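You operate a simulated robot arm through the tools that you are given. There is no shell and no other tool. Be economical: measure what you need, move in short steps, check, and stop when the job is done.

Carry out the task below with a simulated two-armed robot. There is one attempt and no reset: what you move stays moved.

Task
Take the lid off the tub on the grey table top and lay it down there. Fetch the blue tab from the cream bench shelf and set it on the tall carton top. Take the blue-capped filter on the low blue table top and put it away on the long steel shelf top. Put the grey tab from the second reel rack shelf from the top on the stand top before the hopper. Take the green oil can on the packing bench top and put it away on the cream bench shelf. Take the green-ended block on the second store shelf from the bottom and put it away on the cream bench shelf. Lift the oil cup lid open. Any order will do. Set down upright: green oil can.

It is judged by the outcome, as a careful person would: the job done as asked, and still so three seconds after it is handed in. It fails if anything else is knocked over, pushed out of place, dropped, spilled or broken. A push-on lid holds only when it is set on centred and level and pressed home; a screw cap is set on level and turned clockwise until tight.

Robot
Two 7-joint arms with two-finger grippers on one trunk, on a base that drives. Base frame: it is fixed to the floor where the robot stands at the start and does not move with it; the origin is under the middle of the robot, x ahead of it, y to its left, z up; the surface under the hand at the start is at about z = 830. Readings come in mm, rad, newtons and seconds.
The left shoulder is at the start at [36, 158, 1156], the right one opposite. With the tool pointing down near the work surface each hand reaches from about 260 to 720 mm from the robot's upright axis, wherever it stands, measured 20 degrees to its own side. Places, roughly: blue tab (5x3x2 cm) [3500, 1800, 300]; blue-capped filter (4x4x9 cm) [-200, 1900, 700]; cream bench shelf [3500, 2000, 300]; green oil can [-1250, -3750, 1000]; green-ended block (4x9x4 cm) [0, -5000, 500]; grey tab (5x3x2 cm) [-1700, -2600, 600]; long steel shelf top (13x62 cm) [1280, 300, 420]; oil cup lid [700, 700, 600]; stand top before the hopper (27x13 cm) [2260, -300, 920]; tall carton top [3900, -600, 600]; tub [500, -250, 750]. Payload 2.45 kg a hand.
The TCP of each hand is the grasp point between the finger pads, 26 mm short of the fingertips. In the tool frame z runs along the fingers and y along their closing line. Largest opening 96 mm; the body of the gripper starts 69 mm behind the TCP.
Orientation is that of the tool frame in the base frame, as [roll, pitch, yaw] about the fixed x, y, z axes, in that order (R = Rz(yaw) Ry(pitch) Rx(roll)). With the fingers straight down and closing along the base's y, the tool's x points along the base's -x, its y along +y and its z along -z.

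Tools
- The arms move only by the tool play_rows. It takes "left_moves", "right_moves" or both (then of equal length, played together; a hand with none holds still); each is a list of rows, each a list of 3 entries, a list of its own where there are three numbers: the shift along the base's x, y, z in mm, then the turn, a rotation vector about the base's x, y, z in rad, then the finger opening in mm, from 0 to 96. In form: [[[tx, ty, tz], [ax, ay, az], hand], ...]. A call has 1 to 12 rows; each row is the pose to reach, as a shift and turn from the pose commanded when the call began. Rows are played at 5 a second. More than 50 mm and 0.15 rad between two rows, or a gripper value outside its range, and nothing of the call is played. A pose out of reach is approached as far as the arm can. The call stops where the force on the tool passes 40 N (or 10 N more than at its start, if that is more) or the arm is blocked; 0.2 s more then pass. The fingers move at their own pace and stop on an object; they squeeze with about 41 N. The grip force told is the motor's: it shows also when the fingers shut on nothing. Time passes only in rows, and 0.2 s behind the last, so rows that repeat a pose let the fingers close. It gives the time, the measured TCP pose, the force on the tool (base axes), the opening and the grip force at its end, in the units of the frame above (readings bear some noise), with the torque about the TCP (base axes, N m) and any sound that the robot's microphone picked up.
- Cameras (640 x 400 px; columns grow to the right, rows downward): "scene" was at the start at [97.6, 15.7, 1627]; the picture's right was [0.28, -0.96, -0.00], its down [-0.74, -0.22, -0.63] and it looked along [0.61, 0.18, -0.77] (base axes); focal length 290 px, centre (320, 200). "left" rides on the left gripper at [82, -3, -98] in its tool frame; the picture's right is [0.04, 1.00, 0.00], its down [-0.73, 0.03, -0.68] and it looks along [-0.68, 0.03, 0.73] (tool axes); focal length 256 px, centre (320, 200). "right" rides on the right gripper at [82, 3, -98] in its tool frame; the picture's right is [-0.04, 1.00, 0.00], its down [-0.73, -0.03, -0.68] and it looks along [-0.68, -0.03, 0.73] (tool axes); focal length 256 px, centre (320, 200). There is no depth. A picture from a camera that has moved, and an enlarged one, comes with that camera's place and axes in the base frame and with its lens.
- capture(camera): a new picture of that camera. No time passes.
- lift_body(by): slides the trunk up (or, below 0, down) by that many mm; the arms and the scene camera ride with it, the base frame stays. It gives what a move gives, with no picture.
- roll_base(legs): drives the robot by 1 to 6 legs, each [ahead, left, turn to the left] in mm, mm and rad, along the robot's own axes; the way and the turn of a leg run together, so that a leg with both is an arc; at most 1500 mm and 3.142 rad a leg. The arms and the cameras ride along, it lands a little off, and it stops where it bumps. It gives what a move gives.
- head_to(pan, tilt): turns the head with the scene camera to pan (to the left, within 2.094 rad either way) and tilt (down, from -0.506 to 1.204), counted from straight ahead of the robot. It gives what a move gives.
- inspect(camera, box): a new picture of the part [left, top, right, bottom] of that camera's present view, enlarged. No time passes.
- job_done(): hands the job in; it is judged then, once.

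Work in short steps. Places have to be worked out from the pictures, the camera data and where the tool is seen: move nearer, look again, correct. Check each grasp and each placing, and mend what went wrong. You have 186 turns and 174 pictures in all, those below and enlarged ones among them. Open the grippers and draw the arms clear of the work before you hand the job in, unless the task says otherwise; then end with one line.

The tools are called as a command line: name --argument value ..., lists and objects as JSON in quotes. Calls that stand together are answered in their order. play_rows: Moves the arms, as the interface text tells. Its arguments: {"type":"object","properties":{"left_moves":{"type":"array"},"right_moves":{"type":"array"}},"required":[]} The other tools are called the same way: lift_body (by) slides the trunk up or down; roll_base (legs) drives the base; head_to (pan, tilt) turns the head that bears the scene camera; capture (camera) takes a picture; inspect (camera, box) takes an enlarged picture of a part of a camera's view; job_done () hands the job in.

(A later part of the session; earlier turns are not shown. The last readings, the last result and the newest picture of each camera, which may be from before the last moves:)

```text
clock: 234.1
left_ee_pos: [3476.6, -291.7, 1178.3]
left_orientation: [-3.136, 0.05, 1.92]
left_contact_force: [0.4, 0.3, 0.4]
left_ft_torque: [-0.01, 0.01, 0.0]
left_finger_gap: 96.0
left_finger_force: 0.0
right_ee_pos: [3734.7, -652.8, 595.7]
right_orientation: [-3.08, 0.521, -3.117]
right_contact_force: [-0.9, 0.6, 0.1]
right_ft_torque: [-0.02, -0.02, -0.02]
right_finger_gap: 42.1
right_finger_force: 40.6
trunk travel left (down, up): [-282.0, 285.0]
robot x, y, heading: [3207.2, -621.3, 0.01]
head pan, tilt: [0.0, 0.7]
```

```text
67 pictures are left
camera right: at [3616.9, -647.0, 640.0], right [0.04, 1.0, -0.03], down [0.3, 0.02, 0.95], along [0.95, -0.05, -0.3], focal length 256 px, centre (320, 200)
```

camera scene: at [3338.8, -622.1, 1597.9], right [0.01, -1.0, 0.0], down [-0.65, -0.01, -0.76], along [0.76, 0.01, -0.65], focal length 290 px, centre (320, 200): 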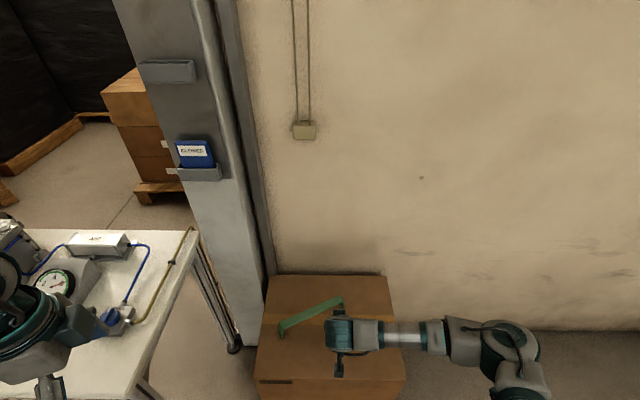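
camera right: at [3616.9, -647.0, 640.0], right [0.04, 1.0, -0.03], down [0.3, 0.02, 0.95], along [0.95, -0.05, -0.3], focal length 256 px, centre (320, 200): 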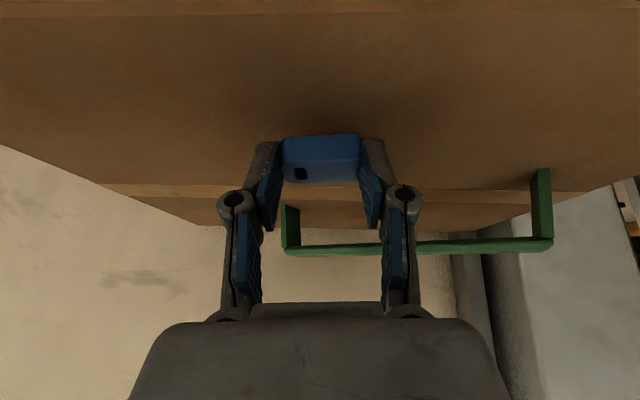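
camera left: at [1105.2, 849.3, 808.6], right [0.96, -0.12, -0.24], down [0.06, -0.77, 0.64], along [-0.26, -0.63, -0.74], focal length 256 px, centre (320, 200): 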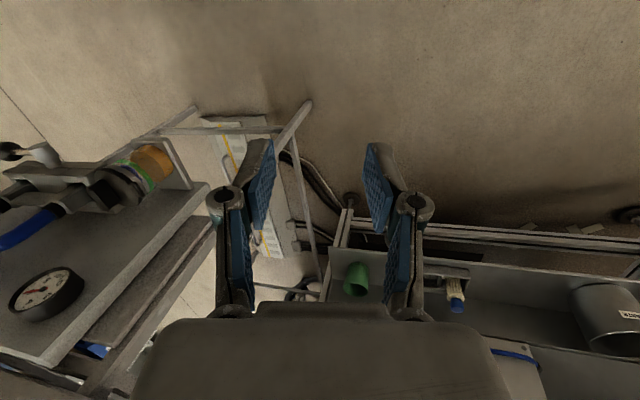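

play_rows --right_moves '[[[0, 0, -5], [0, 0, 0], 10], [[0, 0, -10], [0, 0, 0], 10], [[0, 0, -15], [0, 0, 0], 10], [[0, 0, -20], [0, 0, 0], 10], [[0, 0, -25], [0, 0, 0], 10]]'

capture --camera "right"

```text
clock: 235.2
left_ee_pos: [3474.5, -270.3, 1175.1]
left_orientation: [-3.13, 0.068, 1.92]
left_contact_force: [0.3, 0.4, 0.3]
left_ft_torque: [-0.01, 0.02, 0.02]
left_finger_gap: 96.0
left_finger_force: 0.0
right_ee_pos: [3738.6, -642.0, 580.1]
right_orientation: [-3.058, 0.532, -3.109]
right_contact_force: [-8.1, -3.6, 18.4]
right_ft_torque: [0.41, 0.15, 0.13]
right_finger_gap: 42.0
right_finger_force: 40.9
trunk travel left (down, up): [-282.0, 285.0]
robot x, y, heading: [3205.2, -615.6, 0.014]
head pan, tilt: [0.0, 0.7]
stopped in row 5 (right hand): the force on the tool passed its limit at 44 N (the readings are from after the stop); the commanded pose is now the measured one
```

```text
66 pictures are left
camera right: at [3619.8, -635.2, 623.5], right [0.05, 1.0, -0.05], down [0.29, 0.04, 0.96], along [0.96, -0.06, -0.28], focal length 256 px, centre (320, 200)
```

right: 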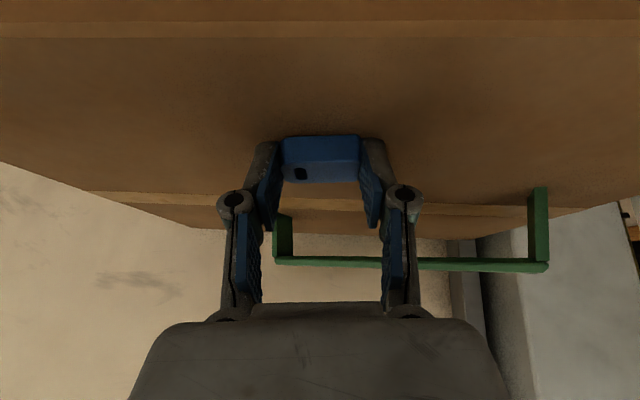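

Contact. Ease 2 mm, open, and withdraw along the tool axis.

play_rows --right_moves '[[[0, 0, 3], [0, 0, 0], 10], [[0, 0, 3], [0, 0, 0], 60], [[0, 0, 3], [0, 0, 0], 70], [[-10, 0, 25], [0, 0, 0], 70], [[-30, 0, 60], [0, 0, 0], 70], [[-50, 0, 100], [0, 0, 0], 70], [[-60, 0, 140], [0, 0, 0], 70]]'

capture --camera "right"

```text
clock: 236.8
left_ee_pos: [3475.5, -279.6, 1177.0]
left_orientation: [-3.132, 0.064, 1.92]
left_contact_force: [-0.1, -0.2, 0.4]
left_ft_torque: [-0.04, -0.01, -0.02]
left_finger_gap: 96.1
left_finger_force: 0.2
right_ee_pos: [3676.1, -647.9, 718.1]
right_orientation: [-3.065, 0.531, -3.117]
right_contact_force: [-0.3, 0.6, 1.1]
right_ft_torque: [-0.01, 0.01, -0.03]
right_finger_gap: 70.1
right_finger_force: 0.0
trunk travel left (down, up): [-282.0, 285.0]
robot x, y, heading: [3210.6, -616.0, 0.009]
head pan, tilt: [0.0, 0.7]
```

```text
65 pictures are left
camera right: at [3558.3, -639.9, 763.1], right [0.05, 1.0, -0.05], down [0.29, 0.03, 0.96], along [0.96, -0.06, -0.29], focal length 256 px, centre (320, 200)
```

right: 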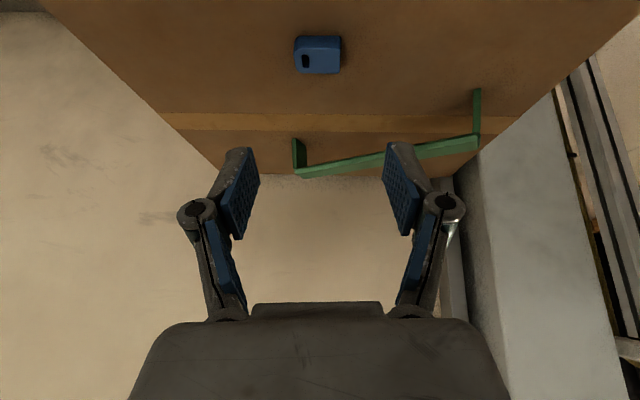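

Blue tab rests on the carton. Back away 330 mm, then fold the right arm.

roll_base --legs '[[-330, 0, 0]]'

play_rows --right_moves '[[[0, -20, 40], [0, 0.1, 0], 70], [[-5, -45, 80], [0, 0.2, 0], 70], [[-15, -70, 120], [0, 0.3, 0], 70], [[-25, -95, 160], [0, 0.4, 0], 70], [[-40, -120, 200], [0, 0.52, 0], 70], [[-60, -150, 235], [0, 0.52, 0], 70], [[-75, -180, 270], [0, 0.52, 0], 70], [[-90, -210, 305], [0, 0.52, 0], 70], [[-100, -230, 345], [0, 0.52, 0], 70], [[-110, -230, 385], [0, 0.52, 0], 70]]'

roll_base --legs '[[0, 900, 0], [0, 920, 0]]'

```text
clock: 239.0
left_ee_pos: [3145.5, -299.4, 1180.9]
left_orientation: [-3.136, 0.05, 1.92]
left_contact_force: [-0.5, -0.7, -0.1]
left_ft_torque: [-0.02, -0.02, 0.01]
left_finger_gap: 95.9
left_finger_force: 0.2
right_ee_pos: [3347.9, -662.2, 717.3]
right_orientation: [-3.078, 0.531, -3.119]
right_contact_force: [0.0, -0.9, -0.4]
right_ft_torque: [0.03, -0.02, 0.04]
right_finger_gap: 69.9
right_finger_force: 0.0
trunk travel left (down, up): [-282.0, 285.0]
robot x, y, heading: [2873.8, -626.1, 0.011]
head pan, tilt: [0.0, 0.7]
```

```text
refused: row 6 steps farther than a row can; nothing moved
```

```text
clock: 248.2
left_ee_pos: [3130.5, 1501.2, 1183.1]
left_orientation: [3.141, 0.043, 1.913]
left_contact_force: [0.0, -0.1, 0.6]
left_ft_torque: [-0.01, 0.0, -0.02]
left_finger_gap: 96.2
left_finger_force: 0.0
right_ee_pos: [3331.7, 1138.4, 718.6]
right_orientation: [-3.084, 0.531, -3.131]
right_contact_force: [0.9, -0.8, 0.2]
right_ft_torque: [0.03, 0.02, 0.05]
right_finger_gap: 69.9
right_finger_force: 0.1
trunk travel left (down, up): [-282.0, 285.0]
robot x, y, heading: [2860.2, 1181.6, 0.012]
head pan, tilt: [0.0, 0.7]
```

The arm row was refused (step size), drive was clear. Fold the arm now with smaller steps.

play_rows --right_moves '[[[0, -20, 38], [0, 0.1, 0], 70], [[-5, -40, 76], [0, 0.2, 0], 70], [[-15, -60, 114], [0, 0.3, 0], 70], [[-25, -80, 152], [0, 0.4, 0], 70], [[-35, -100, 190], [0, 0.52, 0], 70], [[-45, -120, 228], [0, 0.52, 0], 70], [[-55, -145, 266], [0, 0.52, 0], 70], [[-65, -170, 304], [0, 0.52, 0], 70], [[-75, -195, 342], [0, 0.52, 0], 70], [[-85, -220, 380], [0, 0.52, 0], 70]]'

roll_base --legs '[[-1100, 0, 0], [-1100, 0, 0], [-1000, 0, 0]]'

head_to --pan -1.8 --tilt 0.4

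capture --camera "scene"

```text
clock: 250.4
left_ee_pos: [3125.5, 1516.7, 1180.8]
left_orientation: [-3.138, 0.061, 1.914]
left_contact_force: [0.4, 1.0, -0.4]
left_ft_torque: [0.02, 0.0, 0.0]
left_finger_gap: 96.1
left_finger_force: 0.1
right_ee_pos: [3243.6, 930.4, 1102.3]
right_orientation: [-3.076, 0.017, -3.126]
right_contact_force: [0.3, -0.7, -0.2]
right_ft_torque: [0.01, 0.01, -0.03]
right_finger_gap: 69.9
right_finger_force: 0.0
trunk travel left (down, up): [-282.0, 285.0]
robot x, y, heading: [2861.8, 1188.4, -0.001]
head pan, tilt: [0.0, 0.7]
```

```text
clock: 266.0
left_ee_pos: [-76.2, 1477.3, 1182.6]
left_orientation: [-3.141, 0.053, 1.913]
left_contact_force: [-0.1, -0.4, 0.5]
left_ft_torque: [0.0, -0.02, -0.02]
left_finger_gap: 96.0
left_finger_force: 0.1
right_ee_pos: [42.5, 892.5, 1100.0]
right_orientation: [-3.082, 0.016, -3.128]
right_contact_force: [-0.1, 0.0, -0.1]
right_ft_torque: [0.0, -0.03, 0.0]
right_finger_gap: 69.7
right_finger_force: 0.2
trunk travel left (down, up): [-282.0, 285.0]
robot x, y, heading: [-339.0, 1149.7, 0.008]
head pan, tilt: [0.0, 0.7]
```

```text
clock: 267.8
left_ee_pos: [-76.5, 1475.4, 1181.6]
left_orientation: [-3.141, 0.055, 1.916]
left_contact_force: [0.1, -0.5, -0.9]
left_ft_torque: [0.04, -0.03, 0.0]
left_finger_gap: 96.1
left_finger_force: 0.0
right_ee_pos: [40.6, 891.6, 1102.7]
right_orientation: [-3.081, 0.018, -3.127]
right_contact_force: [0.1, -0.5, 0.2]
right_ft_torque: [-0.01, 0.02, 0.03]
right_finger_gap: 69.8
right_finger_force: 0.0
trunk travel left (down, up): [-282.0, 285.0]
robot x, y, heading: [-340.4, 1149.5, 0.004]
head pan, tilt: [-1.799, 0.4]
```

```text
64 pictures are left
camera scene: at [-315.5, 1059.5, 1625.2], right [-0.98, 0.22, 0.0], down [0.08, 0.38, -0.92], along [-0.2, -0.9, -0.39], focal length 290 px, centre (320, 200)
```

scene: 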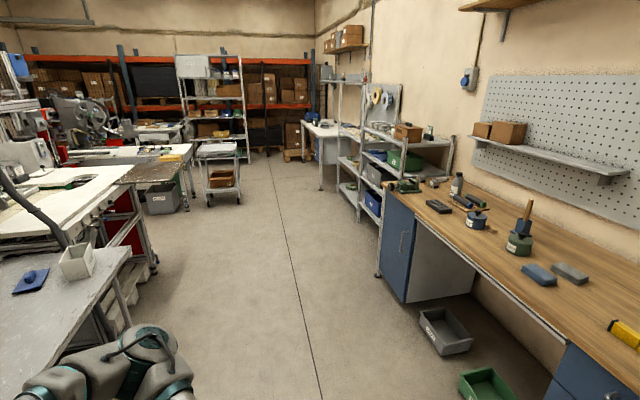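

Great overview: the lane south is open; racks are on the right at x≈-1500. Turn to heading π and drive left (south) to y≈-2550.

roll_base --legs '[[0, 0, 3.135], [0, 1250, 0], [0, 1250, 0], [0, 1200, 0]]'

head_to --pan 0.0 --tilt 0.55

capture --camera "scene"

```text
clock: 292.8
left_ee_pos: [-544.4, -2861.8, 1177.0]
left_orientation: [-3.14, 0.07, -1.203]
left_contact_force: [0.1, 0.7, 0.4]
left_ft_torque: [-0.06, -0.03, 0.02]
left_finger_gap: 95.8
left_finger_force: 0.1
right_ee_pos: [-677.3, -2280.6, 1107.2]
right_orientation: [-3.065, 0.022, 0.042]
right_contact_force: [-0.8, -0.4, 0.5]
right_ft_torque: [0.02, 0.0, 0.02]
right_finger_gap: 70.0
right_finger_force: 0.1
trunk travel left (down, up): [-282.0, 285.0]
robot x, y, heading: [-294.1, -2512.2, -3.106]
head pan, tilt: [-1.799, 0.4]
stopped in leg 4: the robot was blocked; the commanded pose is now the measured one
```

```text
clock: 294.6
left_ee_pos: [-544.6, -2858.7, 1178.9]
left_orientation: [3.14, 0.066, -1.204]
left_contact_force: [1.0, 0.5, -0.3]
left_ft_torque: [-0.01, -0.01, 0.0]
left_finger_gap: 96.0
left_finger_force: 0.1
right_ee_pos: [-674.6, -2275.1, 1106.0]
right_orientation: [-3.07, 0.022, 0.04]
right_contact_force: [0.3, 0.7, -0.2]
right_ft_torque: [-0.02, 0.01, -0.05]
right_finger_gap: 70.1
right_finger_force: 0.0
trunk travel left (down, up): [-282.0, 285.0]
robot x, y, heading: [-293.1, -2517.7, -3.113]
head pan, tilt: [0.0, 0.55]
```

```text
63 pictures are left
camera scene: at [-424.1, -2506.2, 1611.5], right [-0.03, 1.0, -0.01], down [0.52, 0.01, -0.85], along [-0.85, -0.03, -0.52], focal length 290 px, centre (320, 200)
```

scene: 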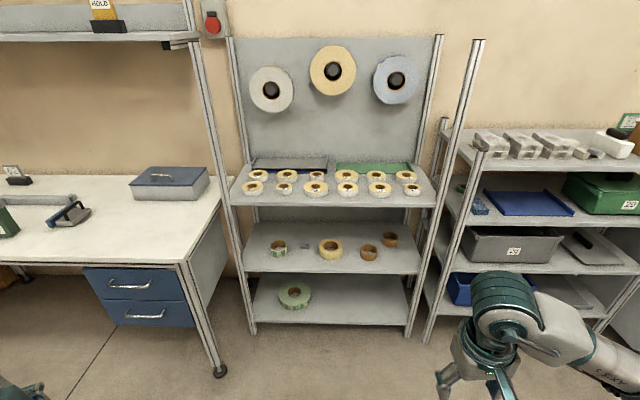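

The reel rack is ahead-left; the second shelf holds tape rolls and a small grey item. Zoom in.

inspect --camera "scene" --box '[230, 200, 430, 320]'

```text
3.20 times, centred on (330, 260) of scene
camera zoom: at [-424.1, -2506.2, 1611.5], right [-0.03, 1.0, -0.01], down [0.52, 0.01, -0.85], along [-0.85, -0.03, -0.52], focal length 930 px, centre (288, 8)
```

zoom: 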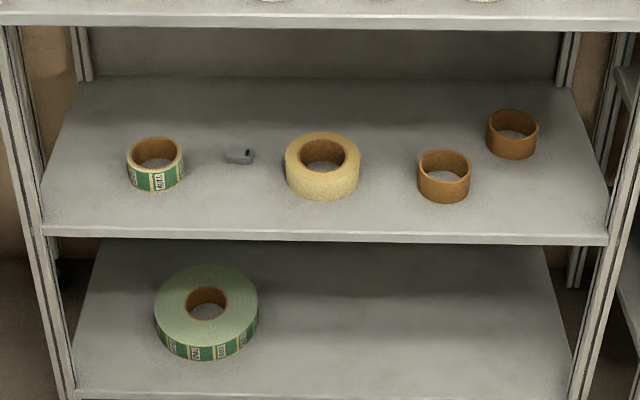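

The grey tab is at about (-1608,-2630) on the second shelf (z≈590), shelf front x≈-1436. Move ahead 400 (away from the cart) then left 150.

roll_base --legs '[[400, 0, 0], [0, 150, 0.035]]'

lift_body --by -150

play_rows --right_moves '[[[-10, -30, -35], [0, 0.1, 0], 70], [[-20, -60, -70], [0, 0.2, 0], 70], [[-30, -90, -105], [0, 0.3, 0], 70], [[-40, -120, -140], [0, 0.4, 0], 70], [[-40, -150, -175], [0, 0.5, 0], 70], [[-40, -180, -200], [0, 0.6, 0], 70], [[-40, -210, -225], [0, 0.7, 0], 70], [[-40, -230, -250], [0, 0.75, 0], 70], [[-40, -250, -270], [0, 0.75, 0], 70]]'

capture --camera "right"

capture --camera "scene"

```text
clock: 298.0
left_ee_pos: [-928.6, -2981.6, 1189.3]
left_orientation: [3.13, 0.033, -1.175]
left_contact_force: [0.6, -0.2, 0.8]
left_ft_torque: [-0.05, 0.03, 0.01]
left_finger_gap: 96.2
left_finger_force: 0.1
right_ee_pos: [-1075.9, -2406.9, 1097.7]
right_orientation: [-3.103, 0.02, 0.065]
right_contact_force: [0.2, 1.3, -0.4]
right_ft_torque: [-0.15, -0.01, -0.03]
right_finger_gap: 70.1
right_finger_force: 0.0
trunk travel left (down, up): [-282.0, 285.0]
robot x, y, heading: [-685.8, -2667.7, -3.08]
head pan, tilt: [0.0, 0.55]
```

```text
clock: 299.8
left_ee_pos: [-924.4, -3001.9, 1035.6]
left_orientation: [3.135, 0.051, -1.176]
left_contact_force: [-0.5, 0.5, 0.5]
left_ft_torque: [-0.04, 0.03, -0.04]
left_finger_gap: 95.9
left_finger_force: 0.1
right_ee_pos: [-1074.0, -2424.3, 953.1]
right_orientation: [-3.083, 0.023, 0.064]
right_contact_force: [0.7, -0.1, 0.5]
right_ft_torque: [-0.02, 0.04, -0.01]
right_finger_gap: 70.0
right_finger_force: 0.0
trunk travel left (down, up): [-132.0, 435.0]
robot x, y, heading: [-682.3, -2660.9, -3.08]
head pan, tilt: [0.0, 0.55]
```

```text
clock: 301.8
left_ee_pos: [-922.4, -3048.6, 1023.2]
left_orientation: [-3.136, 0.088, -1.172]
left_contact_force: [-0.6, -0.5, -0.4]
left_ft_torque: [-0.03, 0.04, 0.02]
left_finger_gap: 96.0
left_finger_force: 0.1
right_ee_pos: [-1111.4, -2713.4, 687.3]
right_orientation: [-2.979, 0.77, 0.109]
right_contact_force: [-0.1, -2.0, 0.0]
right_ft_torque: [0.04, 0.02, -0.06]
right_finger_gap: 70.1
right_finger_force: 0.0
trunk travel left (down, up): [-132.0, 435.0]
robot x, y, heading: [-682.2, -2668.5, -3.076]
head pan, tilt: [0.0, 0.55]
```

```text
61 pictures are left
camera right: at [-983.2, -2718.5, 701.1], right [-0.03, -1.0, -0.09], down [-0.05, -0.09, 1.0], along [-1.0, 0.04, -0.04], focal length 256 px, centre (320, 200)
```

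right: 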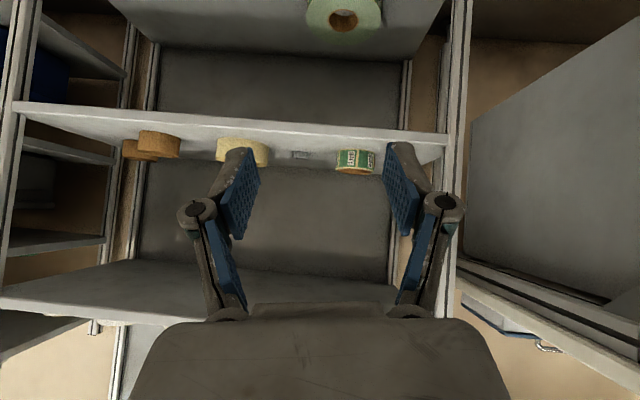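

```text
60 pictures are left
camera scene: at [-946.7, -2723.2, 1446.6], right [-0.06, 1.0, 0.02], down [0.52, 0.05, -0.85], along [-0.85, -0.04, -0.53], focal length 290 px, centre (320, 200)
```

scene: 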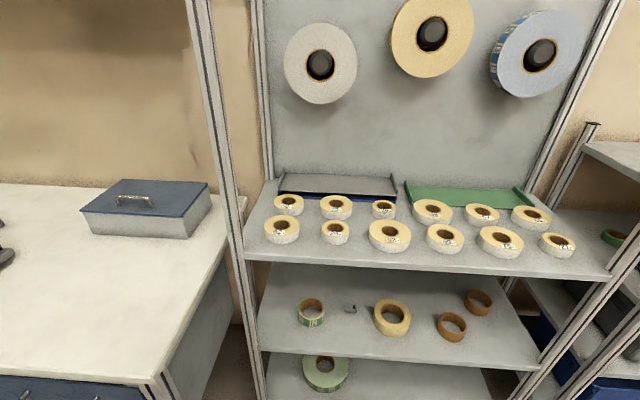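

Tab refined to about (-1607,-2635,600). Correct the roll, raise the left hand, shift the right hand to y≈-2640, and roll ahead 380 mm.

play_rows --right_moves '[[[0, 25, 0], [-0.03, 0, 0], 70], [[0, 50, 0], [-0.06, 0, 0], 70], [[0, 72, 0], [-0.09, 0, 0], 70], [[0, 72, 0], [-0.09, 0, 0], 70]]' --left_moves '[[[20, 0, 30], [0, 0, 0], 96], [[40, 0, 60], [0, 0, 0], 96], [[60, 0, 90], [0, 0, 0], 96], [[60, 0, 120], [0, 0, 0], 96]]'

roll_base --legs '[[380, 0, 0]]'

capture --camera "right"

```text
clock: 302.8
left_ee_pos: [-864.3, -3015.3, 1150.9]
left_orientation: [3.14, 0.061, -1.174]
left_contact_force: [-0.8, 1.0, 0.2]
left_ft_torque: [-0.07, -0.03, 0.01]
left_finger_gap: 96.1
left_finger_force: 0.1
right_ee_pos: [-1113.7, -2617.1, 686.5]
right_orientation: [-3.135, 0.773, -0.003]
right_contact_force: [-1.0, 1.2, -0.6]
right_ft_torque: [-0.03, 0.04, 0.06]
right_finger_gap: 69.9
right_finger_force: 0.1
trunk travel left (down, up): [-132.0, 435.0]
robot x, y, heading: [-688.2, -2663.4, -3.081]
head pan, tilt: [0.0, 0.55]
```

```text
clock: 304.9
left_ee_pos: [-1191.5, -3029.2, 1153.9]
left_orientation: [3.135, 0.088, -1.206]
left_contact_force: [0.1, 0.1, 0.5]
left_ft_torque: [0.0, 0.01, 0.03]
left_finger_gap: 96.2
left_finger_force: 0.0
right_ee_pos: [-1437.4, -2637.5, 689.4]
right_orientation: [3.125, 0.778, -0.006]
right_contact_force: [0.0, 0.4, 0.1]
right_ft_torque: [-0.03, -0.02, 0.01]
right_finger_gap: 70.0
right_finger_force: 0.1
trunk travel left (down, up): [-132.0, 435.0]
robot x, y, heading: [-1017.9, -2690.0, -3.078]
head pan, tilt: [0.0, 0.55]
stopped in leg 1: the robot was blocked; the commanded pose is now the measured one
```

```text
59 pictures are left
camera right: at [-1309.7, -2639.5, 704.3], right [-0.02, -1.0, 0.04], down [-0.05, 0.04, 1.0], along [-1.0, 0.02, -0.05], focal length 256 px, centre (320, 200)
```

right: 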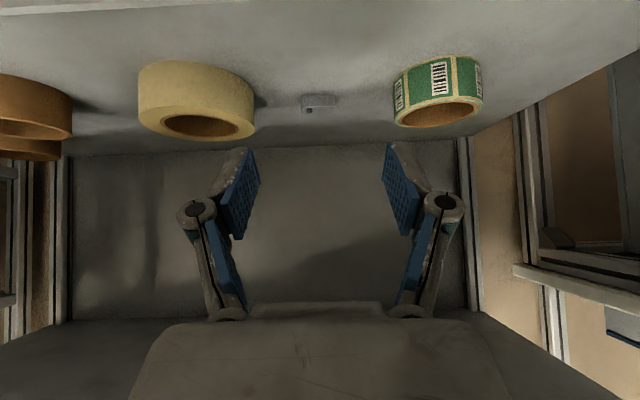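

Base stopped by an obstacle but within reach. Both views put the tab at about (-1617,-2637,570). Reach in with the arm.

play_rows --right_moves '[[[-40, 0, -10], [0, 0, 0], 70], [[-80, 0, -20], [0, 0, 0], 70], [[-115, 0, -30], [0, 0, 0], 70], [[-140, 0, -45], [0, 0, 0], 70], [[-150, 0, -60], [0, 0, 0], 70], [[-150, 0, -60], [0, 0, 0], 70]]'

capture --camera "right"

```text
clock: 306.3
left_ee_pos: [-1205.0, -3020.1, 1154.1]
left_orientation: [3.137, 0.052, -1.183]
left_contact_force: [1.1, 0.0, 0.0]
left_ft_torque: [-0.04, 0.07, 0.01]
left_finger_gap: 95.9
left_finger_force: 0.0
right_ee_pos: [-1594.6, -2630.2, 618.8]
right_orientation: [3.12, 0.759, -0.011]
right_contact_force: [-0.1, 0.0, 0.5]
right_ft_torque: [0.0, 0.02, 0.0]
right_finger_gap: 70.0
right_finger_force: 0.1
trunk travel left (down, up): [-132.0, 435.0]
robot x, y, heading: [-1018.9, -2687.4, -3.087]
head pan, tilt: [0.0, 0.55]
```

```text
58 pictures are left
camera right: at [-1467.0, -2634.2, 635.7], right [-0.03, -1.0, 0.04], down [-0.07, 0.04, 1.0], along [-1.0, 0.02, -0.07], focal length 256 px, centre (320, 200)
```

right: 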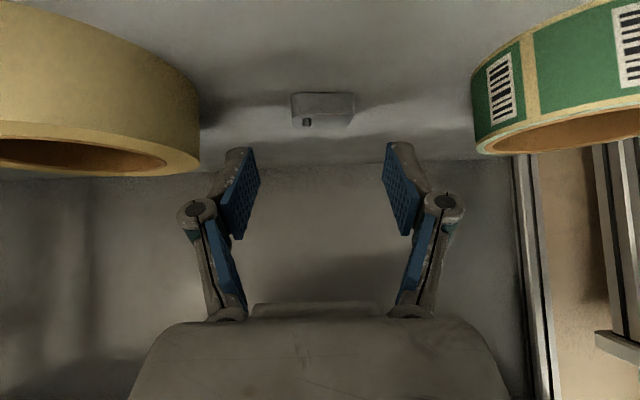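

Tab estimated at (-1632,-2635,562). Go in and down, then close.

play_rows --right_moves '[[[-14, -4, -15], [0, 0, 0], 70], [[-25, -4, -28], [0, 0, 0], 70], [[-28, -4, -36], [0, 0, 0], 70], [[-28, -4, -36], [0, 0, 0], 70]]'

capture --camera "right"

```text
clock: 307.3
left_ee_pos: [-1202.1, -3022.9, 1156.4]
left_orientation: [3.137, 0.056, -1.185]
left_contact_force: [0.1, -0.8, 0.0]
left_ft_torque: [0.01, 0.08, 0.01]
left_finger_gap: 96.3
left_finger_force: 0.0
right_ee_pos: [-1623.9, -2638.4, 587.7]
right_orientation: [3.123, 0.766, -0.01]
right_contact_force: [0.4, -0.1, -0.6]
right_ft_torque: [0.0, -0.01, 0.01]
right_finger_gap: 70.0
right_finger_force: 0.0
trunk travel left (down, up): [-132.0, 435.0]
robot x, y, heading: [-1022.2, -2693.2, -3.079]
head pan, tilt: [0.0, 0.55]
```

```text
57 pictures are left
camera right: at [-1495.6, -2641.4, 603.7], right [-0.03, -1.0, 0.04], down [-0.06, 0.04, 1.0], along [-1.0, 0.02, -0.06], focal length 256 px, centre (320, 200)
```

right: 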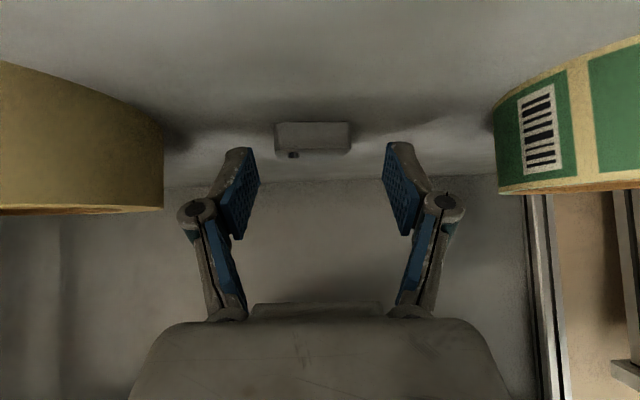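

Nearly there: forward 13, +4 y, down 10, then close.

play_rows --right_moves '[[[-7, 4, -5], [0, 0, 0], 70], [[-13, 4, -10], [0, 0, 0], 70], [[-13, 4, -10], [0, 0, 0], 40], [[-13, 4, -10], [0, 0, 0], 15], [[-13, 4, -10], [0, 0, 0], 10]]'

capture --camera "right"

```text
clock: 308.5
left_ee_pos: [-1201.3, -3026.0, 1154.7]
left_orientation: [3.134, 0.059, -1.183]
left_contact_force: [0.9, 0.6, -0.2]
left_ft_torque: [0.04, 0.01, 0.02]
left_finger_gap: 96.0
left_finger_force: 0.1
right_ee_pos: [-1635.7, -2635.2, 579.2]
right_orientation: [3.125, 0.767, -0.009]
right_contact_force: [0.8, 0.1, 1.3]
right_ft_torque: [-0.03, 0.02, -0.04]
right_finger_gap: 42.3
right_finger_force: 41.0
trunk travel left (down, up): [-132.0, 435.0]
robot x, y, heading: [-1021.9, -2691.4, -3.082]
head pan, tilt: [0.0, 0.55]
```

```text
56 pictures are left
camera right: at [-1508.5, -2638.5, 594.1], right [-0.03, -1.0, 0.04], down [-0.06, 0.04, 1.0], along [-1.0, 0.02, -0.06], focal length 256 px, centre (320, 200)
```

right: 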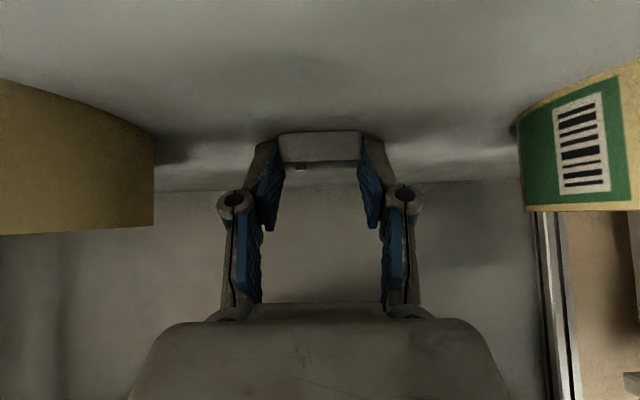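

Gripped (42 mm). Lift and withdraw, then back the base 350 mm.

play_rows --right_moves '[[[0, 0, 25], [0, 0, 0], 10], [[10, 0, 60], [0, 0, 0], 10], [[50, 0, 85], [0, 0, 0], 10], [[95, 0, 100], [0, 0, 0], 10], [[140, 0, 110], [0, 0, 0], 10], [[185, 0, 115], [0, 0, 0], 10]]'

roll_base --legs '[[-380, 0, 0]]'

play_rows --right_moves '[[[-5, 25, 30], [0, -0.1, 0], 10], [[-10, 50, 60], [0, -0.2, 0], 10], [[-10, 75, 90], [0, -0.3, 0], 10], [[-10, 100, 120], [0, -0.4, 0], 10], [[-10, 125, 150], [0, -0.5, 0], 10], [[-10, 150, 180], [0, -0.6, 0], 10], [[-10, 175, 210], [0, -0.7, 0], 10], [[-10, 200, 240], [0, -0.765, 0], 10], [[-10, 220, 270], [0, -0.765, 0], 10], [[-10, 240, 300], [0, -0.765, 0], 10]]'

```text
clock: 309.9
left_ee_pos: [-1201.0, -3025.6, 1154.4]
left_orientation: [3.138, 0.058, -1.183]
left_contact_force: [0.7, -0.1, -0.1]
left_ft_torque: [0.03, 0.0, -0.01]
left_finger_gap: 96.1
left_finger_force: 0.0
right_ee_pos: [-1451.2, -2634.4, 694.2]
right_orientation: [3.124, 0.766, -0.01]
right_contact_force: [1.1, -0.2, 0.4]
right_ft_torque: [0.02, -0.03, 0.02]
right_finger_gap: 41.8
right_finger_force: 41.3
trunk travel left (down, up): [-132.0, 435.0]
robot x, y, heading: [-1021.4, -2695.5, -3.078]
head pan, tilt: [0.0, 0.55]
```

```text
clock: 312.3
left_ee_pos: [-822.5, -3002.9, 1155.0]
left_orientation: [3.137, 0.061, -1.185]
left_contact_force: [1.1, 0.8, -0.7]
left_ft_torque: [0.02, 0.0, 0.01]
left_finger_gap: 95.7
left_finger_force: 0.0
right_ee_pos: [-1073.3, -2612.3, 694.0]
right_orientation: [3.126, 0.767, -0.006]
right_contact_force: [-0.2, 1.1, -0.2]
right_ft_torque: [-0.02, -0.01, -0.03]
right_finger_gap: 42.1
right_finger_force: 41.2
trunk travel left (down, up): [-132.0, 435.0]
robot x, y, heading: [-637.4, -2666.3, -3.08]
head pan, tilt: [0.0, 0.55]
```

```text
clock: 314.5
left_ee_pos: [-818.9, -3001.2, 1155.1]
left_orientation: [3.134, 0.059, -1.187]
left_contact_force: [0.9, -1.3, 0.1]
left_ft_torque: [-0.01, 0.04, 0.01]
left_finger_gap: 95.9
left_finger_force: 0.1
right_ee_pos: [-1081.8, -2371.6, 996.1]
right_orientation: [3.128, 0.006, -0.007]
right_contact_force: [-0.3, 0.5, 0.2]
right_ft_torque: [0.02, 0.01, 0.01]
right_finger_gap: 41.6
right_finger_force: 41.3
right hand out of reach, approached as far as the arm can: row 2
trunk travel left (down, up): [-132.0, 435.0]
robot x, y, heading: [-644.3, -2670.7, -3.079]
head pan, tilt: [0.0, 0.55]
```

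Tab held. Look toward the packing bench on the left for the oil can.

head_to --pan 0.85 --tilt 0.5

capture --camera "scene"

```text
clock: 315.7
left_ee_pos: [-818.9, -3000.8, 1156.0]
left_orientation: [3.133, 0.058, -1.186]
left_contact_force: [0.8, -0.8, 0.1]
left_ft_torque: [-0.01, 0.01, 0.04]
left_finger_gap: 96.1
left_finger_force: 0.0
right_ee_pos: [-1082.5, -2371.8, 995.1]
right_orientation: [3.129, 0.003, -0.008]
right_contact_force: [-0.3, 0.2, 0.5]
right_ft_torque: [-0.01, 0.01, 0.02]
right_finger_gap: 41.9
right_finger_force: 40.5
trunk travel left (down, up): [-132.0, 435.0]
robot x, y, heading: [-642.3, -2668.0, -3.079]
head pan, tilt: [0.85, 0.499]
```

```text
55 pictures are left
camera scene: at [-871.0, -2750.9, 1452.0], right [-0.79, 0.61, 0.0], down [0.3, 0.38, -0.88], along [-0.54, -0.69, -0.48], focal length 290 px, centre (320, 200)
```

scene: 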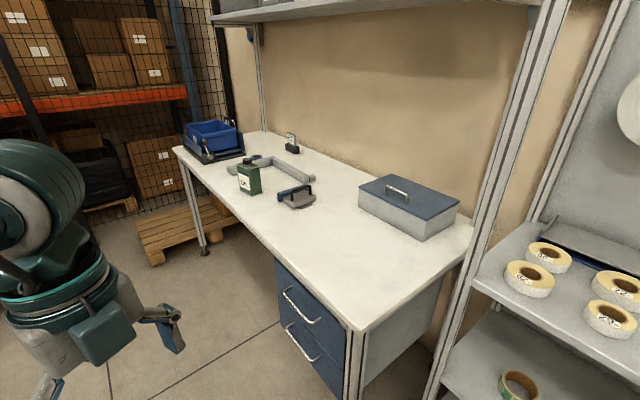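

The green oil can stands on the packing bench at about (-1320,-3800). Drive left 1000 mm and ahead 120, raise the trunk, and look.

roll_base --legs '[[0, 980, 0], [110, 0, -0.06]]'

lift_body --by 130

head_to --pan 0.25 --tilt 0.8

capture --camera "scene"

```text
clock: 321.6
left_ee_pos: [-896.8, -3966.5, 1155.7]
left_orientation: [3.134, 0.058, -1.252]
left_contact_force: [-0.2, 0.2, -0.6]
left_ft_torque: [-0.01, -0.06, -0.02]
left_finger_gap: 96.1
left_finger_force: 0.0
right_ee_pos: [-1116.1, -3322.3, 995.5]
right_orientation: [3.129, 0.004, -0.073]
right_contact_force: [0.0, 0.1, -0.5]
right_ft_torque: [-0.03, 0.01, -0.03]
right_finger_gap: 41.7
right_finger_force: 40.5
trunk travel left (down, up): [-132.0, 435.0]
robot x, y, heading: [-693.4, -3648.8, 3.135]
head pan, tilt: [0.85, 0.499]
```

```text
clock: 323.2
left_ee_pos: [-895.0, -3967.2, 1285.5]
left_orientation: [3.133, 0.056, -1.251]
left_contact_force: [-0.5, 0.1, 0.3]
left_ft_torque: [-0.02, 0.01, 0.0]
left_finger_gap: 95.9
left_finger_force: 0.1
right_ee_pos: [-1114.3, -3321.7, 1127.3]
right_orientation: [3.13, 0.004, -0.073]
right_contact_force: [-0.1, 0.3, -0.8]
right_ft_torque: [0.02, 0.0, -0.02]
right_finger_gap: 41.9
right_finger_force: 41.3
trunk travel left (down, up): [-262.0, 305.0]
robot x, y, heading: [-696.5, -3647.3, 3.141]
head pan, tilt: [0.85, 0.499]
```

```text
clock: 324.2
left_ee_pos: [-893.9, -3967.2, 1285.5]
left_orientation: [3.131, 0.06, -1.253]
left_contact_force: [0.1, -0.5, 0.2]
left_ft_torque: [0.02, -0.01, -0.02]
left_finger_gap: 96.1
left_finger_force: 0.1
right_ee_pos: [-1114.5, -3322.2, 1126.6]
right_orientation: [3.129, 0.004, -0.073]
right_contact_force: [-0.4, -0.1, -0.2]
right_ft_torque: [0.02, -0.06, -0.02]
right_finger_gap: 42.2
right_finger_force: 41.3
trunk travel left (down, up): [-262.0, 305.0]
robot x, y, heading: [-693.8, -3647.8, 3.131]
head pan, tilt: [0.25, 0.799]
```

```text
54 pictures are left
camera scene: at [-827.0, -3666.7, 1569.4], right [-0.24, 0.97, 0.0], down [0.7, 0.17, -0.7], along [-0.67, -0.17, -0.72], focal length 290 px, centre (320, 200)
```

scene: 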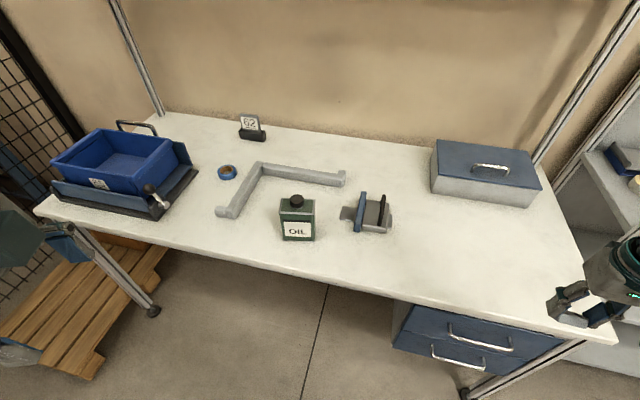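

inspect --camera "scene" --box '[240, 160, 400, 260]'

```text
4.00 times, centred on (320, 210) of scene
camera zoom: at [-827.0, -3666.7, 1569.4], right [-0.24, 0.97, 0.0], down [0.7, 0.17, -0.7], along [-0.67, -0.17, -0.72], focal length 1162 px, centre (320, 160)
```

zoom: 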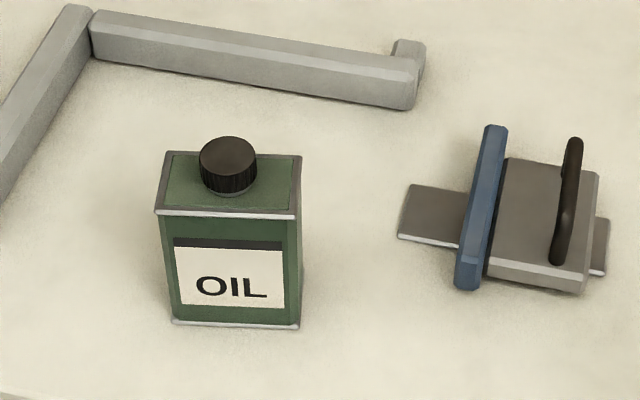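

The can is ~90×55×110 mm with a cap, at about (-1318,-3850) and rotated ~10°. The left hand's yaw nearly suits gripping front/back. Roll ahead 80 and bring the left hand over it.

roll_base --legs '[[80, 0, 0]]'

play_rows --left_moves '[[[-43, 14, 0], [0, 0, -0.03], 96], [[-86, 29, 0], [0, 0, -0.06], 96], [[-129, 43, -10], [0, 0, -0.09], 96], [[-172, 58, -30], [0, 0, -0.12], 96], [[-212, 72, -50], [0, 0, -0.147], 96], [[-252, 86, -70], [0, 0, -0.147], 96], [[-292, 100, -90], [0, 0, -0.147], 96], [[-330, 112, -110], [0, 0, -0.147], 96], [[-344, 117, -120], [0, 0, -0.147], 96], [[-344, 117, -120], [0, 0, -0.147], 96]]'

capture --camera "left"

capture --camera "scene"

```text
clock: 325.2
left_ee_pos: [-973.6, -3966.4, 1286.7]
left_orientation: [3.131, 0.058, -1.252]
left_contact_force: [-0.6, 0.4, 0.2]
left_ft_torque: [0.01, -0.02, 0.01]
left_finger_gap: 96.0
left_finger_force: 0.0
right_ee_pos: [-1193.6, -3321.3, 1124.8]
right_orientation: [3.13, 0.007, -0.073]
right_contact_force: [-0.3, -0.9, -0.6]
right_ft_torque: [0.0, 0.03, 0.03]
right_finger_gap: 42.2
right_finger_force: 40.9
trunk travel left (down, up): [-262.0, 305.0]
robot x, y, heading: [-778.0, -3645.4, 3.134]
head pan, tilt: [0.25, 0.799]
```

```text
clock: 327.4
left_ee_pos: [-1315.9, -3849.7, 1168.6]
left_orientation: [3.131, 0.06, -1.397]
left_contact_force: [0.4, 0.8, 0.7]
left_ft_torque: [0.0, 0.0, 0.02]
left_finger_gap: 96.0
left_finger_force: 0.1
right_ee_pos: [-1191.5, -3320.2, 1127.4]
right_orientation: [3.131, 0.007, -0.074]
right_contact_force: [-0.4, -0.4, 0.2]
right_ft_torque: [-0.01, 0.01, 0.01]
right_finger_gap: 41.7
right_finger_force: 40.3
trunk travel left (down, up): [-262.0, 305.0]
robot x, y, heading: [-773.0, -3644.1, 3.137]
head pan, tilt: [0.25, 0.799]
```

```text
52 pictures are left
camera left: at [-1298.4, -3933.6, 1262.1], right [-0.98, -0.21, 0.01], down [-0.14, 0.68, 0.72], along [-0.16, 0.7, -0.69], focal length 256 px, centre (320, 200)
```

left: 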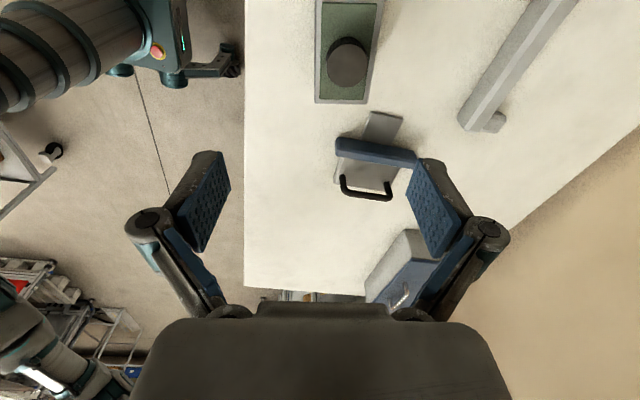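

```text
51 pictures are left
camera scene: at [-908.6, -3665.5, 1569.3], right [-0.24, 0.97, 0.0], down [0.7, 0.17, -0.69], along [-0.67, -0.17, -0.72], focal length 290 px, centre (320, 200)
```

scene: 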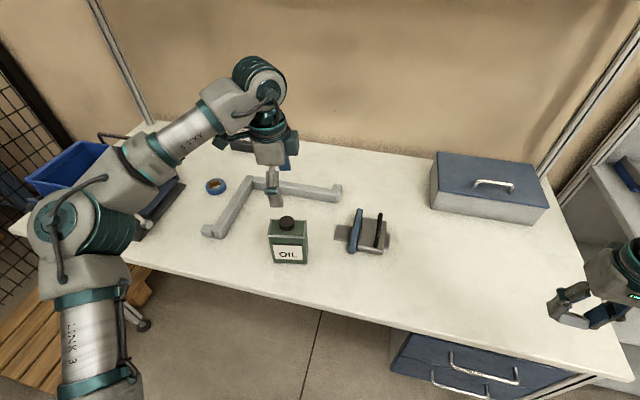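

Cap at about (-1345,-3861,998). Shift, level the 0.06 tilt, and lower to just above the cap.

play_rows --left_moves '[[[-10, -4, -30], [-0.03, -0.005, 0], 96], [[-20, -8, -65], [-0.059, -0.01, 0], 96], [[-29, -11, -100], [-0.059, -0.01, 0], 96], [[-29, -11, -122], [-0.059, -0.01, 0], 96], [[-29, -11, -122], [-0.059, -0.01, 0], 96]]'

capture --camera "left"

```text
clock: 328.6
left_ee_pos: [-1345.8, -3859.5, 1044.4]
left_orientation: [3.131, -0.002, -1.401]
left_contact_force: [-0.3, -0.3, 0.1]
left_ft_torque: [-0.04, 0.02, 0.01]
left_finger_gap: 96.1
left_finger_force: 0.0
right_ee_pos: [-1193.7, -3321.3, 1126.1]
right_orientation: [3.128, 0.005, -0.072]
right_contact_force: [0.2, 0.0, 0.5]
right_ft_torque: [-0.01, -0.01, -0.05]
right_finger_gap: 42.0
right_finger_force: 40.9
trunk travel left (down, up): [-262.0, 305.0]
robot x, y, heading: [-776.0, -3645.9, 3.136]
head pan, tilt: [0.25, 0.799]
```

```text
50 pictures are left
camera left: at [-1329.4, -3938.1, 1143.8], right [-0.98, -0.21, 0.01], down [-0.15, 0.72, 0.68], along [-0.15, 0.66, -0.73], focal length 256 px, centre (320, 200)
```

left: 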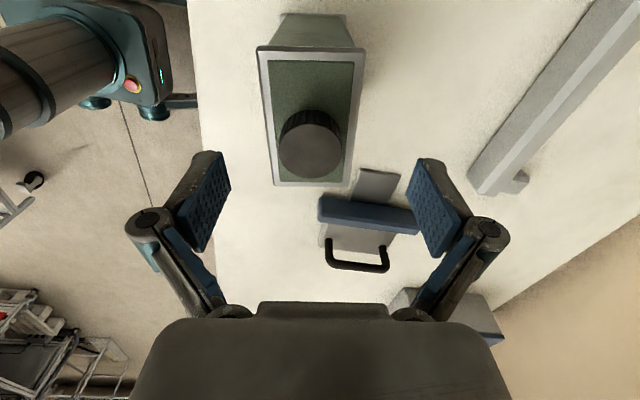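

Aligned. Lower ~97 mm around the can and close.

play_rows --left_moves '[[[3, -4, -30], [0, 0, 0], 96], [[3, -4, -65], [0, 0, 0], 96], [[3, -4, -95], [0, 0, 0], 96], [[3, -4, -95], [0, 0, 0], 50], [[3, -4, -95], [0, 0, 0], 30], [[3, -4, -95], [0, 0, 0], 30]]'

capture --camera "left"

```text
clock: 330.0
left_ee_pos: [-1340.9, -3863.1, 948.9]
left_orientation: [3.129, 0.001, -1.4]
left_contact_force: [1.8, -0.3, 0.1]
left_ft_torque: [0.11, 0.01, -0.07]
left_finger_gap: 57.6
left_finger_force: 40.8
right_ee_pos: [-1193.9, -3320.6, 1125.9]
right_orientation: [3.13, 0.003, -0.075]
right_contact_force: [-0.1, 0.1, -0.5]
right_ft_torque: [0.02, 0.02, -0.02]
right_finger_gap: 42.1
right_finger_force: 41.2
trunk travel left (down, up): [-262.0, 305.0]
robot x, y, heading: [-773.2, -3646.4, 3.14]
head pan, tilt: [0.25, 0.799]
```

```text
49 pictures are left
camera left: at [-1325.1, -3942.7, 1048.4], right [-0.98, -0.21, 0.01], down [-0.15, 0.72, 0.68], along [-0.15, 0.66, -0.73], focal length 256 px, centre (320, 200)
```

left: 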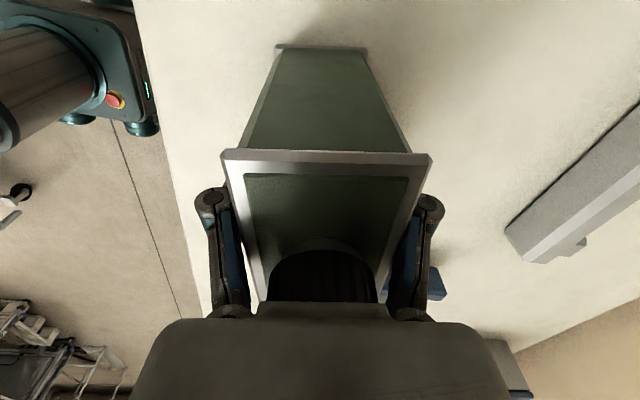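

Can gripped (57.6 mm). Lift and draw back.

play_rows --left_moves '[[[0, 0, 35], [0, 0, 0], 30], [[0, 0, 75], [0, 0, 0], 30], [[0, 0, 120], [0, 0, 0], 30], [[20, 0, 160], [0, 0, 0], 30], [[60, -10, 185], [0, 0, 0], 30], [[105, -20, 200], [0, 0, 0], 30], [[150, -30, 210], [0, 0, 0], 30], [[195, -40, 220], [0, 0, 0], 30], [[240, -50, 220], [0, 0, 0], 30]]'

capture --camera "scene"

```text
clock: 332.0
left_ee_pos: [-1100.1, -3913.8, 1170.3]
left_orientation: [3.13, 0.0, -1.4]
left_contact_force: [0.2, 0.2, -4.4]
left_ft_torque: [-0.05, 0.03, 0.0]
left_finger_gap: 57.6
left_finger_force: 41.2
right_ee_pos: [-1191.6, -3321.0, 1128.8]
right_orientation: [3.13, 0.009, -0.077]
right_contact_force: [-0.4, 0.7, 0.1]
right_ft_torque: [0.01, 0.02, 0.02]
right_finger_gap: 41.8
right_finger_force: 40.6
trunk travel left (down, up): [-262.0, 305.0]
robot x, y, heading: [-775.7, -3645.6, 3.132]
head pan, tilt: [0.25, 0.799]
```

```text
48 pictures are left
camera scene: at [-904.4, -3666.4, 1569.6], right [-0.24, 0.97, 0.0], down [0.7, 0.17, -0.7], along [-0.68, -0.17, -0.72], focal length 290 px, centre (320, 200)
```

scene: 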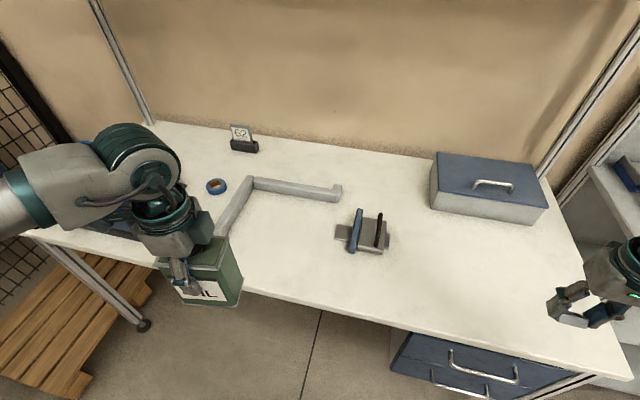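

Can is level and held. Drive: back off, north along the lane to y≈1150.

roll_base --legs '[[-220, 0, 0], [0, -1500, 0], [0, -1500, 0], [0, -1500, 0], [0, -300, 0]]'

```text
clock: 356.5
left_ee_pos: [-896.5, 860.7, 1161.8]
left_orientation: [3.138, 0.026, -1.396]
left_contact_force: [-0.7, -1.2, -5.3]
left_ft_torque: [0.05, -0.04, -0.02]
left_finger_gap: 57.5
left_finger_force: 41.0
right_ee_pos: [-988.2, 1453.1, 1135.1]
right_orientation: [-3.126, 0.009, -0.066]
right_contact_force: [0.3, -0.3, -0.2]
right_ft_torque: [0.08, -0.04, 0.04]
right_finger_gap: 42.0
right_finger_force: 41.3
trunk travel left (down, up): [-262.0, 305.0]
robot x, y, heading: [-567.8, 1155.7, 3.136]
head pan, tilt: [0.25, 0.799]
```

Now backwards (heading π) along the aisle to x≈2850, then left (south) to y≈-250.

roll_base --legs '[[-1200, 0, 0], [-1200, 0, 0], [-1020, 0, 0]]'

roll_base --legs '[[0, 700, 0], [0, 720, 0]]'

head_to --pan 0.0 --tilt 0.75

capture --camera "scene"

```text
clock: 373.2
left_ee_pos: [2529.7, 911.5, 1175.7]
left_orientation: [3.129, -0.021, -1.387]
left_contact_force: [-0.5, 1.6, -3.8]
left_ft_torque: [-0.12, -0.01, -0.01]
left_finger_gap: 57.8
left_finger_force: 41.1
right_ee_pos: [2432.5, 1502.9, 1120.1]
right_orientation: [3.109, 0.004, -0.06]
right_contact_force: [-0.3, 1.8, 0.2]
right_ft_torque: [-0.27, 0.0, -0.04]
right_finger_gap: 41.9
right_finger_force: 41.3
trunk travel left (down, up): [-262.0, 305.0]
robot x, y, heading: [2855.8, 1154.6, -3.136]
head pan, tilt: [0.25, 0.799]
```

```text
clock: 380.5
left_ee_pos: [2545.2, -578.7, 1160.3]
left_orientation: [3.137, 0.04, -1.389]
left_contact_force: [0.3, -1.1, -5.0]
left_ft_torque: [0.01, -0.04, 0.05]
left_finger_gap: 57.8
left_finger_force: 41.1
right_ee_pos: [2450.3, 13.1, 1140.1]
right_orientation: [-3.115, 0.014, -0.06]
right_contact_force: [0.2, -1.2, 0.9]
right_ft_torque: [0.1, -0.04, 0.0]
right_finger_gap: 41.9
right_finger_force: 40.7
trunk travel left (down, up): [-262.0, 305.0]
robot x, y, heading: [2863.0, -265.9, -3.144]
head pan, tilt: [0.25, 0.799]
```

```text
clock: 381.3
left_ee_pos: [2549.2, -564.7, 1165.3]
left_orientation: [3.131, 0.028, -1.389]
left_contact_force: [0.4, -0.4, -4.6]
left_ft_torque: [-0.01, -0.04, -0.02]
left_finger_gap: 57.9
left_finger_force: 40.9
right_ee_pos: [2452.1, 27.9, 1138.4]
right_orientation: [-3.125, 0.015, -0.061]
right_contact_force: [0.0, 0.6, -0.3]
right_ft_torque: [0.02, 0.01, 0.0]
right_finger_gap: 41.8
right_finger_force: 40.6
trunk travel left (down, up): [-262.0, 305.0]
robot x, y, heading: [2866.7, -265.2, -3.135]
head pan, tilt: [0.0, 0.75]
```

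```text
47 pictures are left
camera scene: at [2727.5, -238.6, 1572.8], right [0.0, 1.0, -0.02], down [0.68, -0.01, -0.73], along [-0.73, -0.01, -0.68], focal length 290 px, centre (320, 200)
```

scene: 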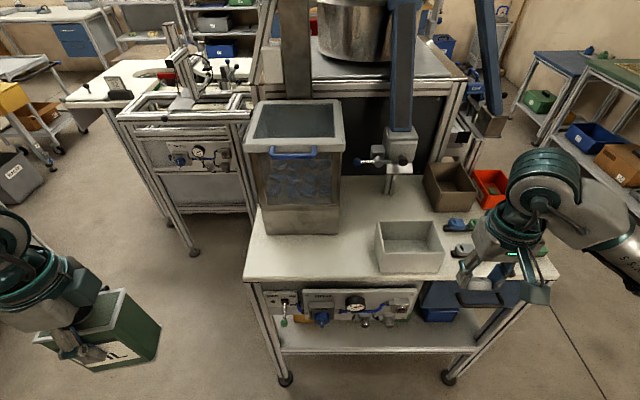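

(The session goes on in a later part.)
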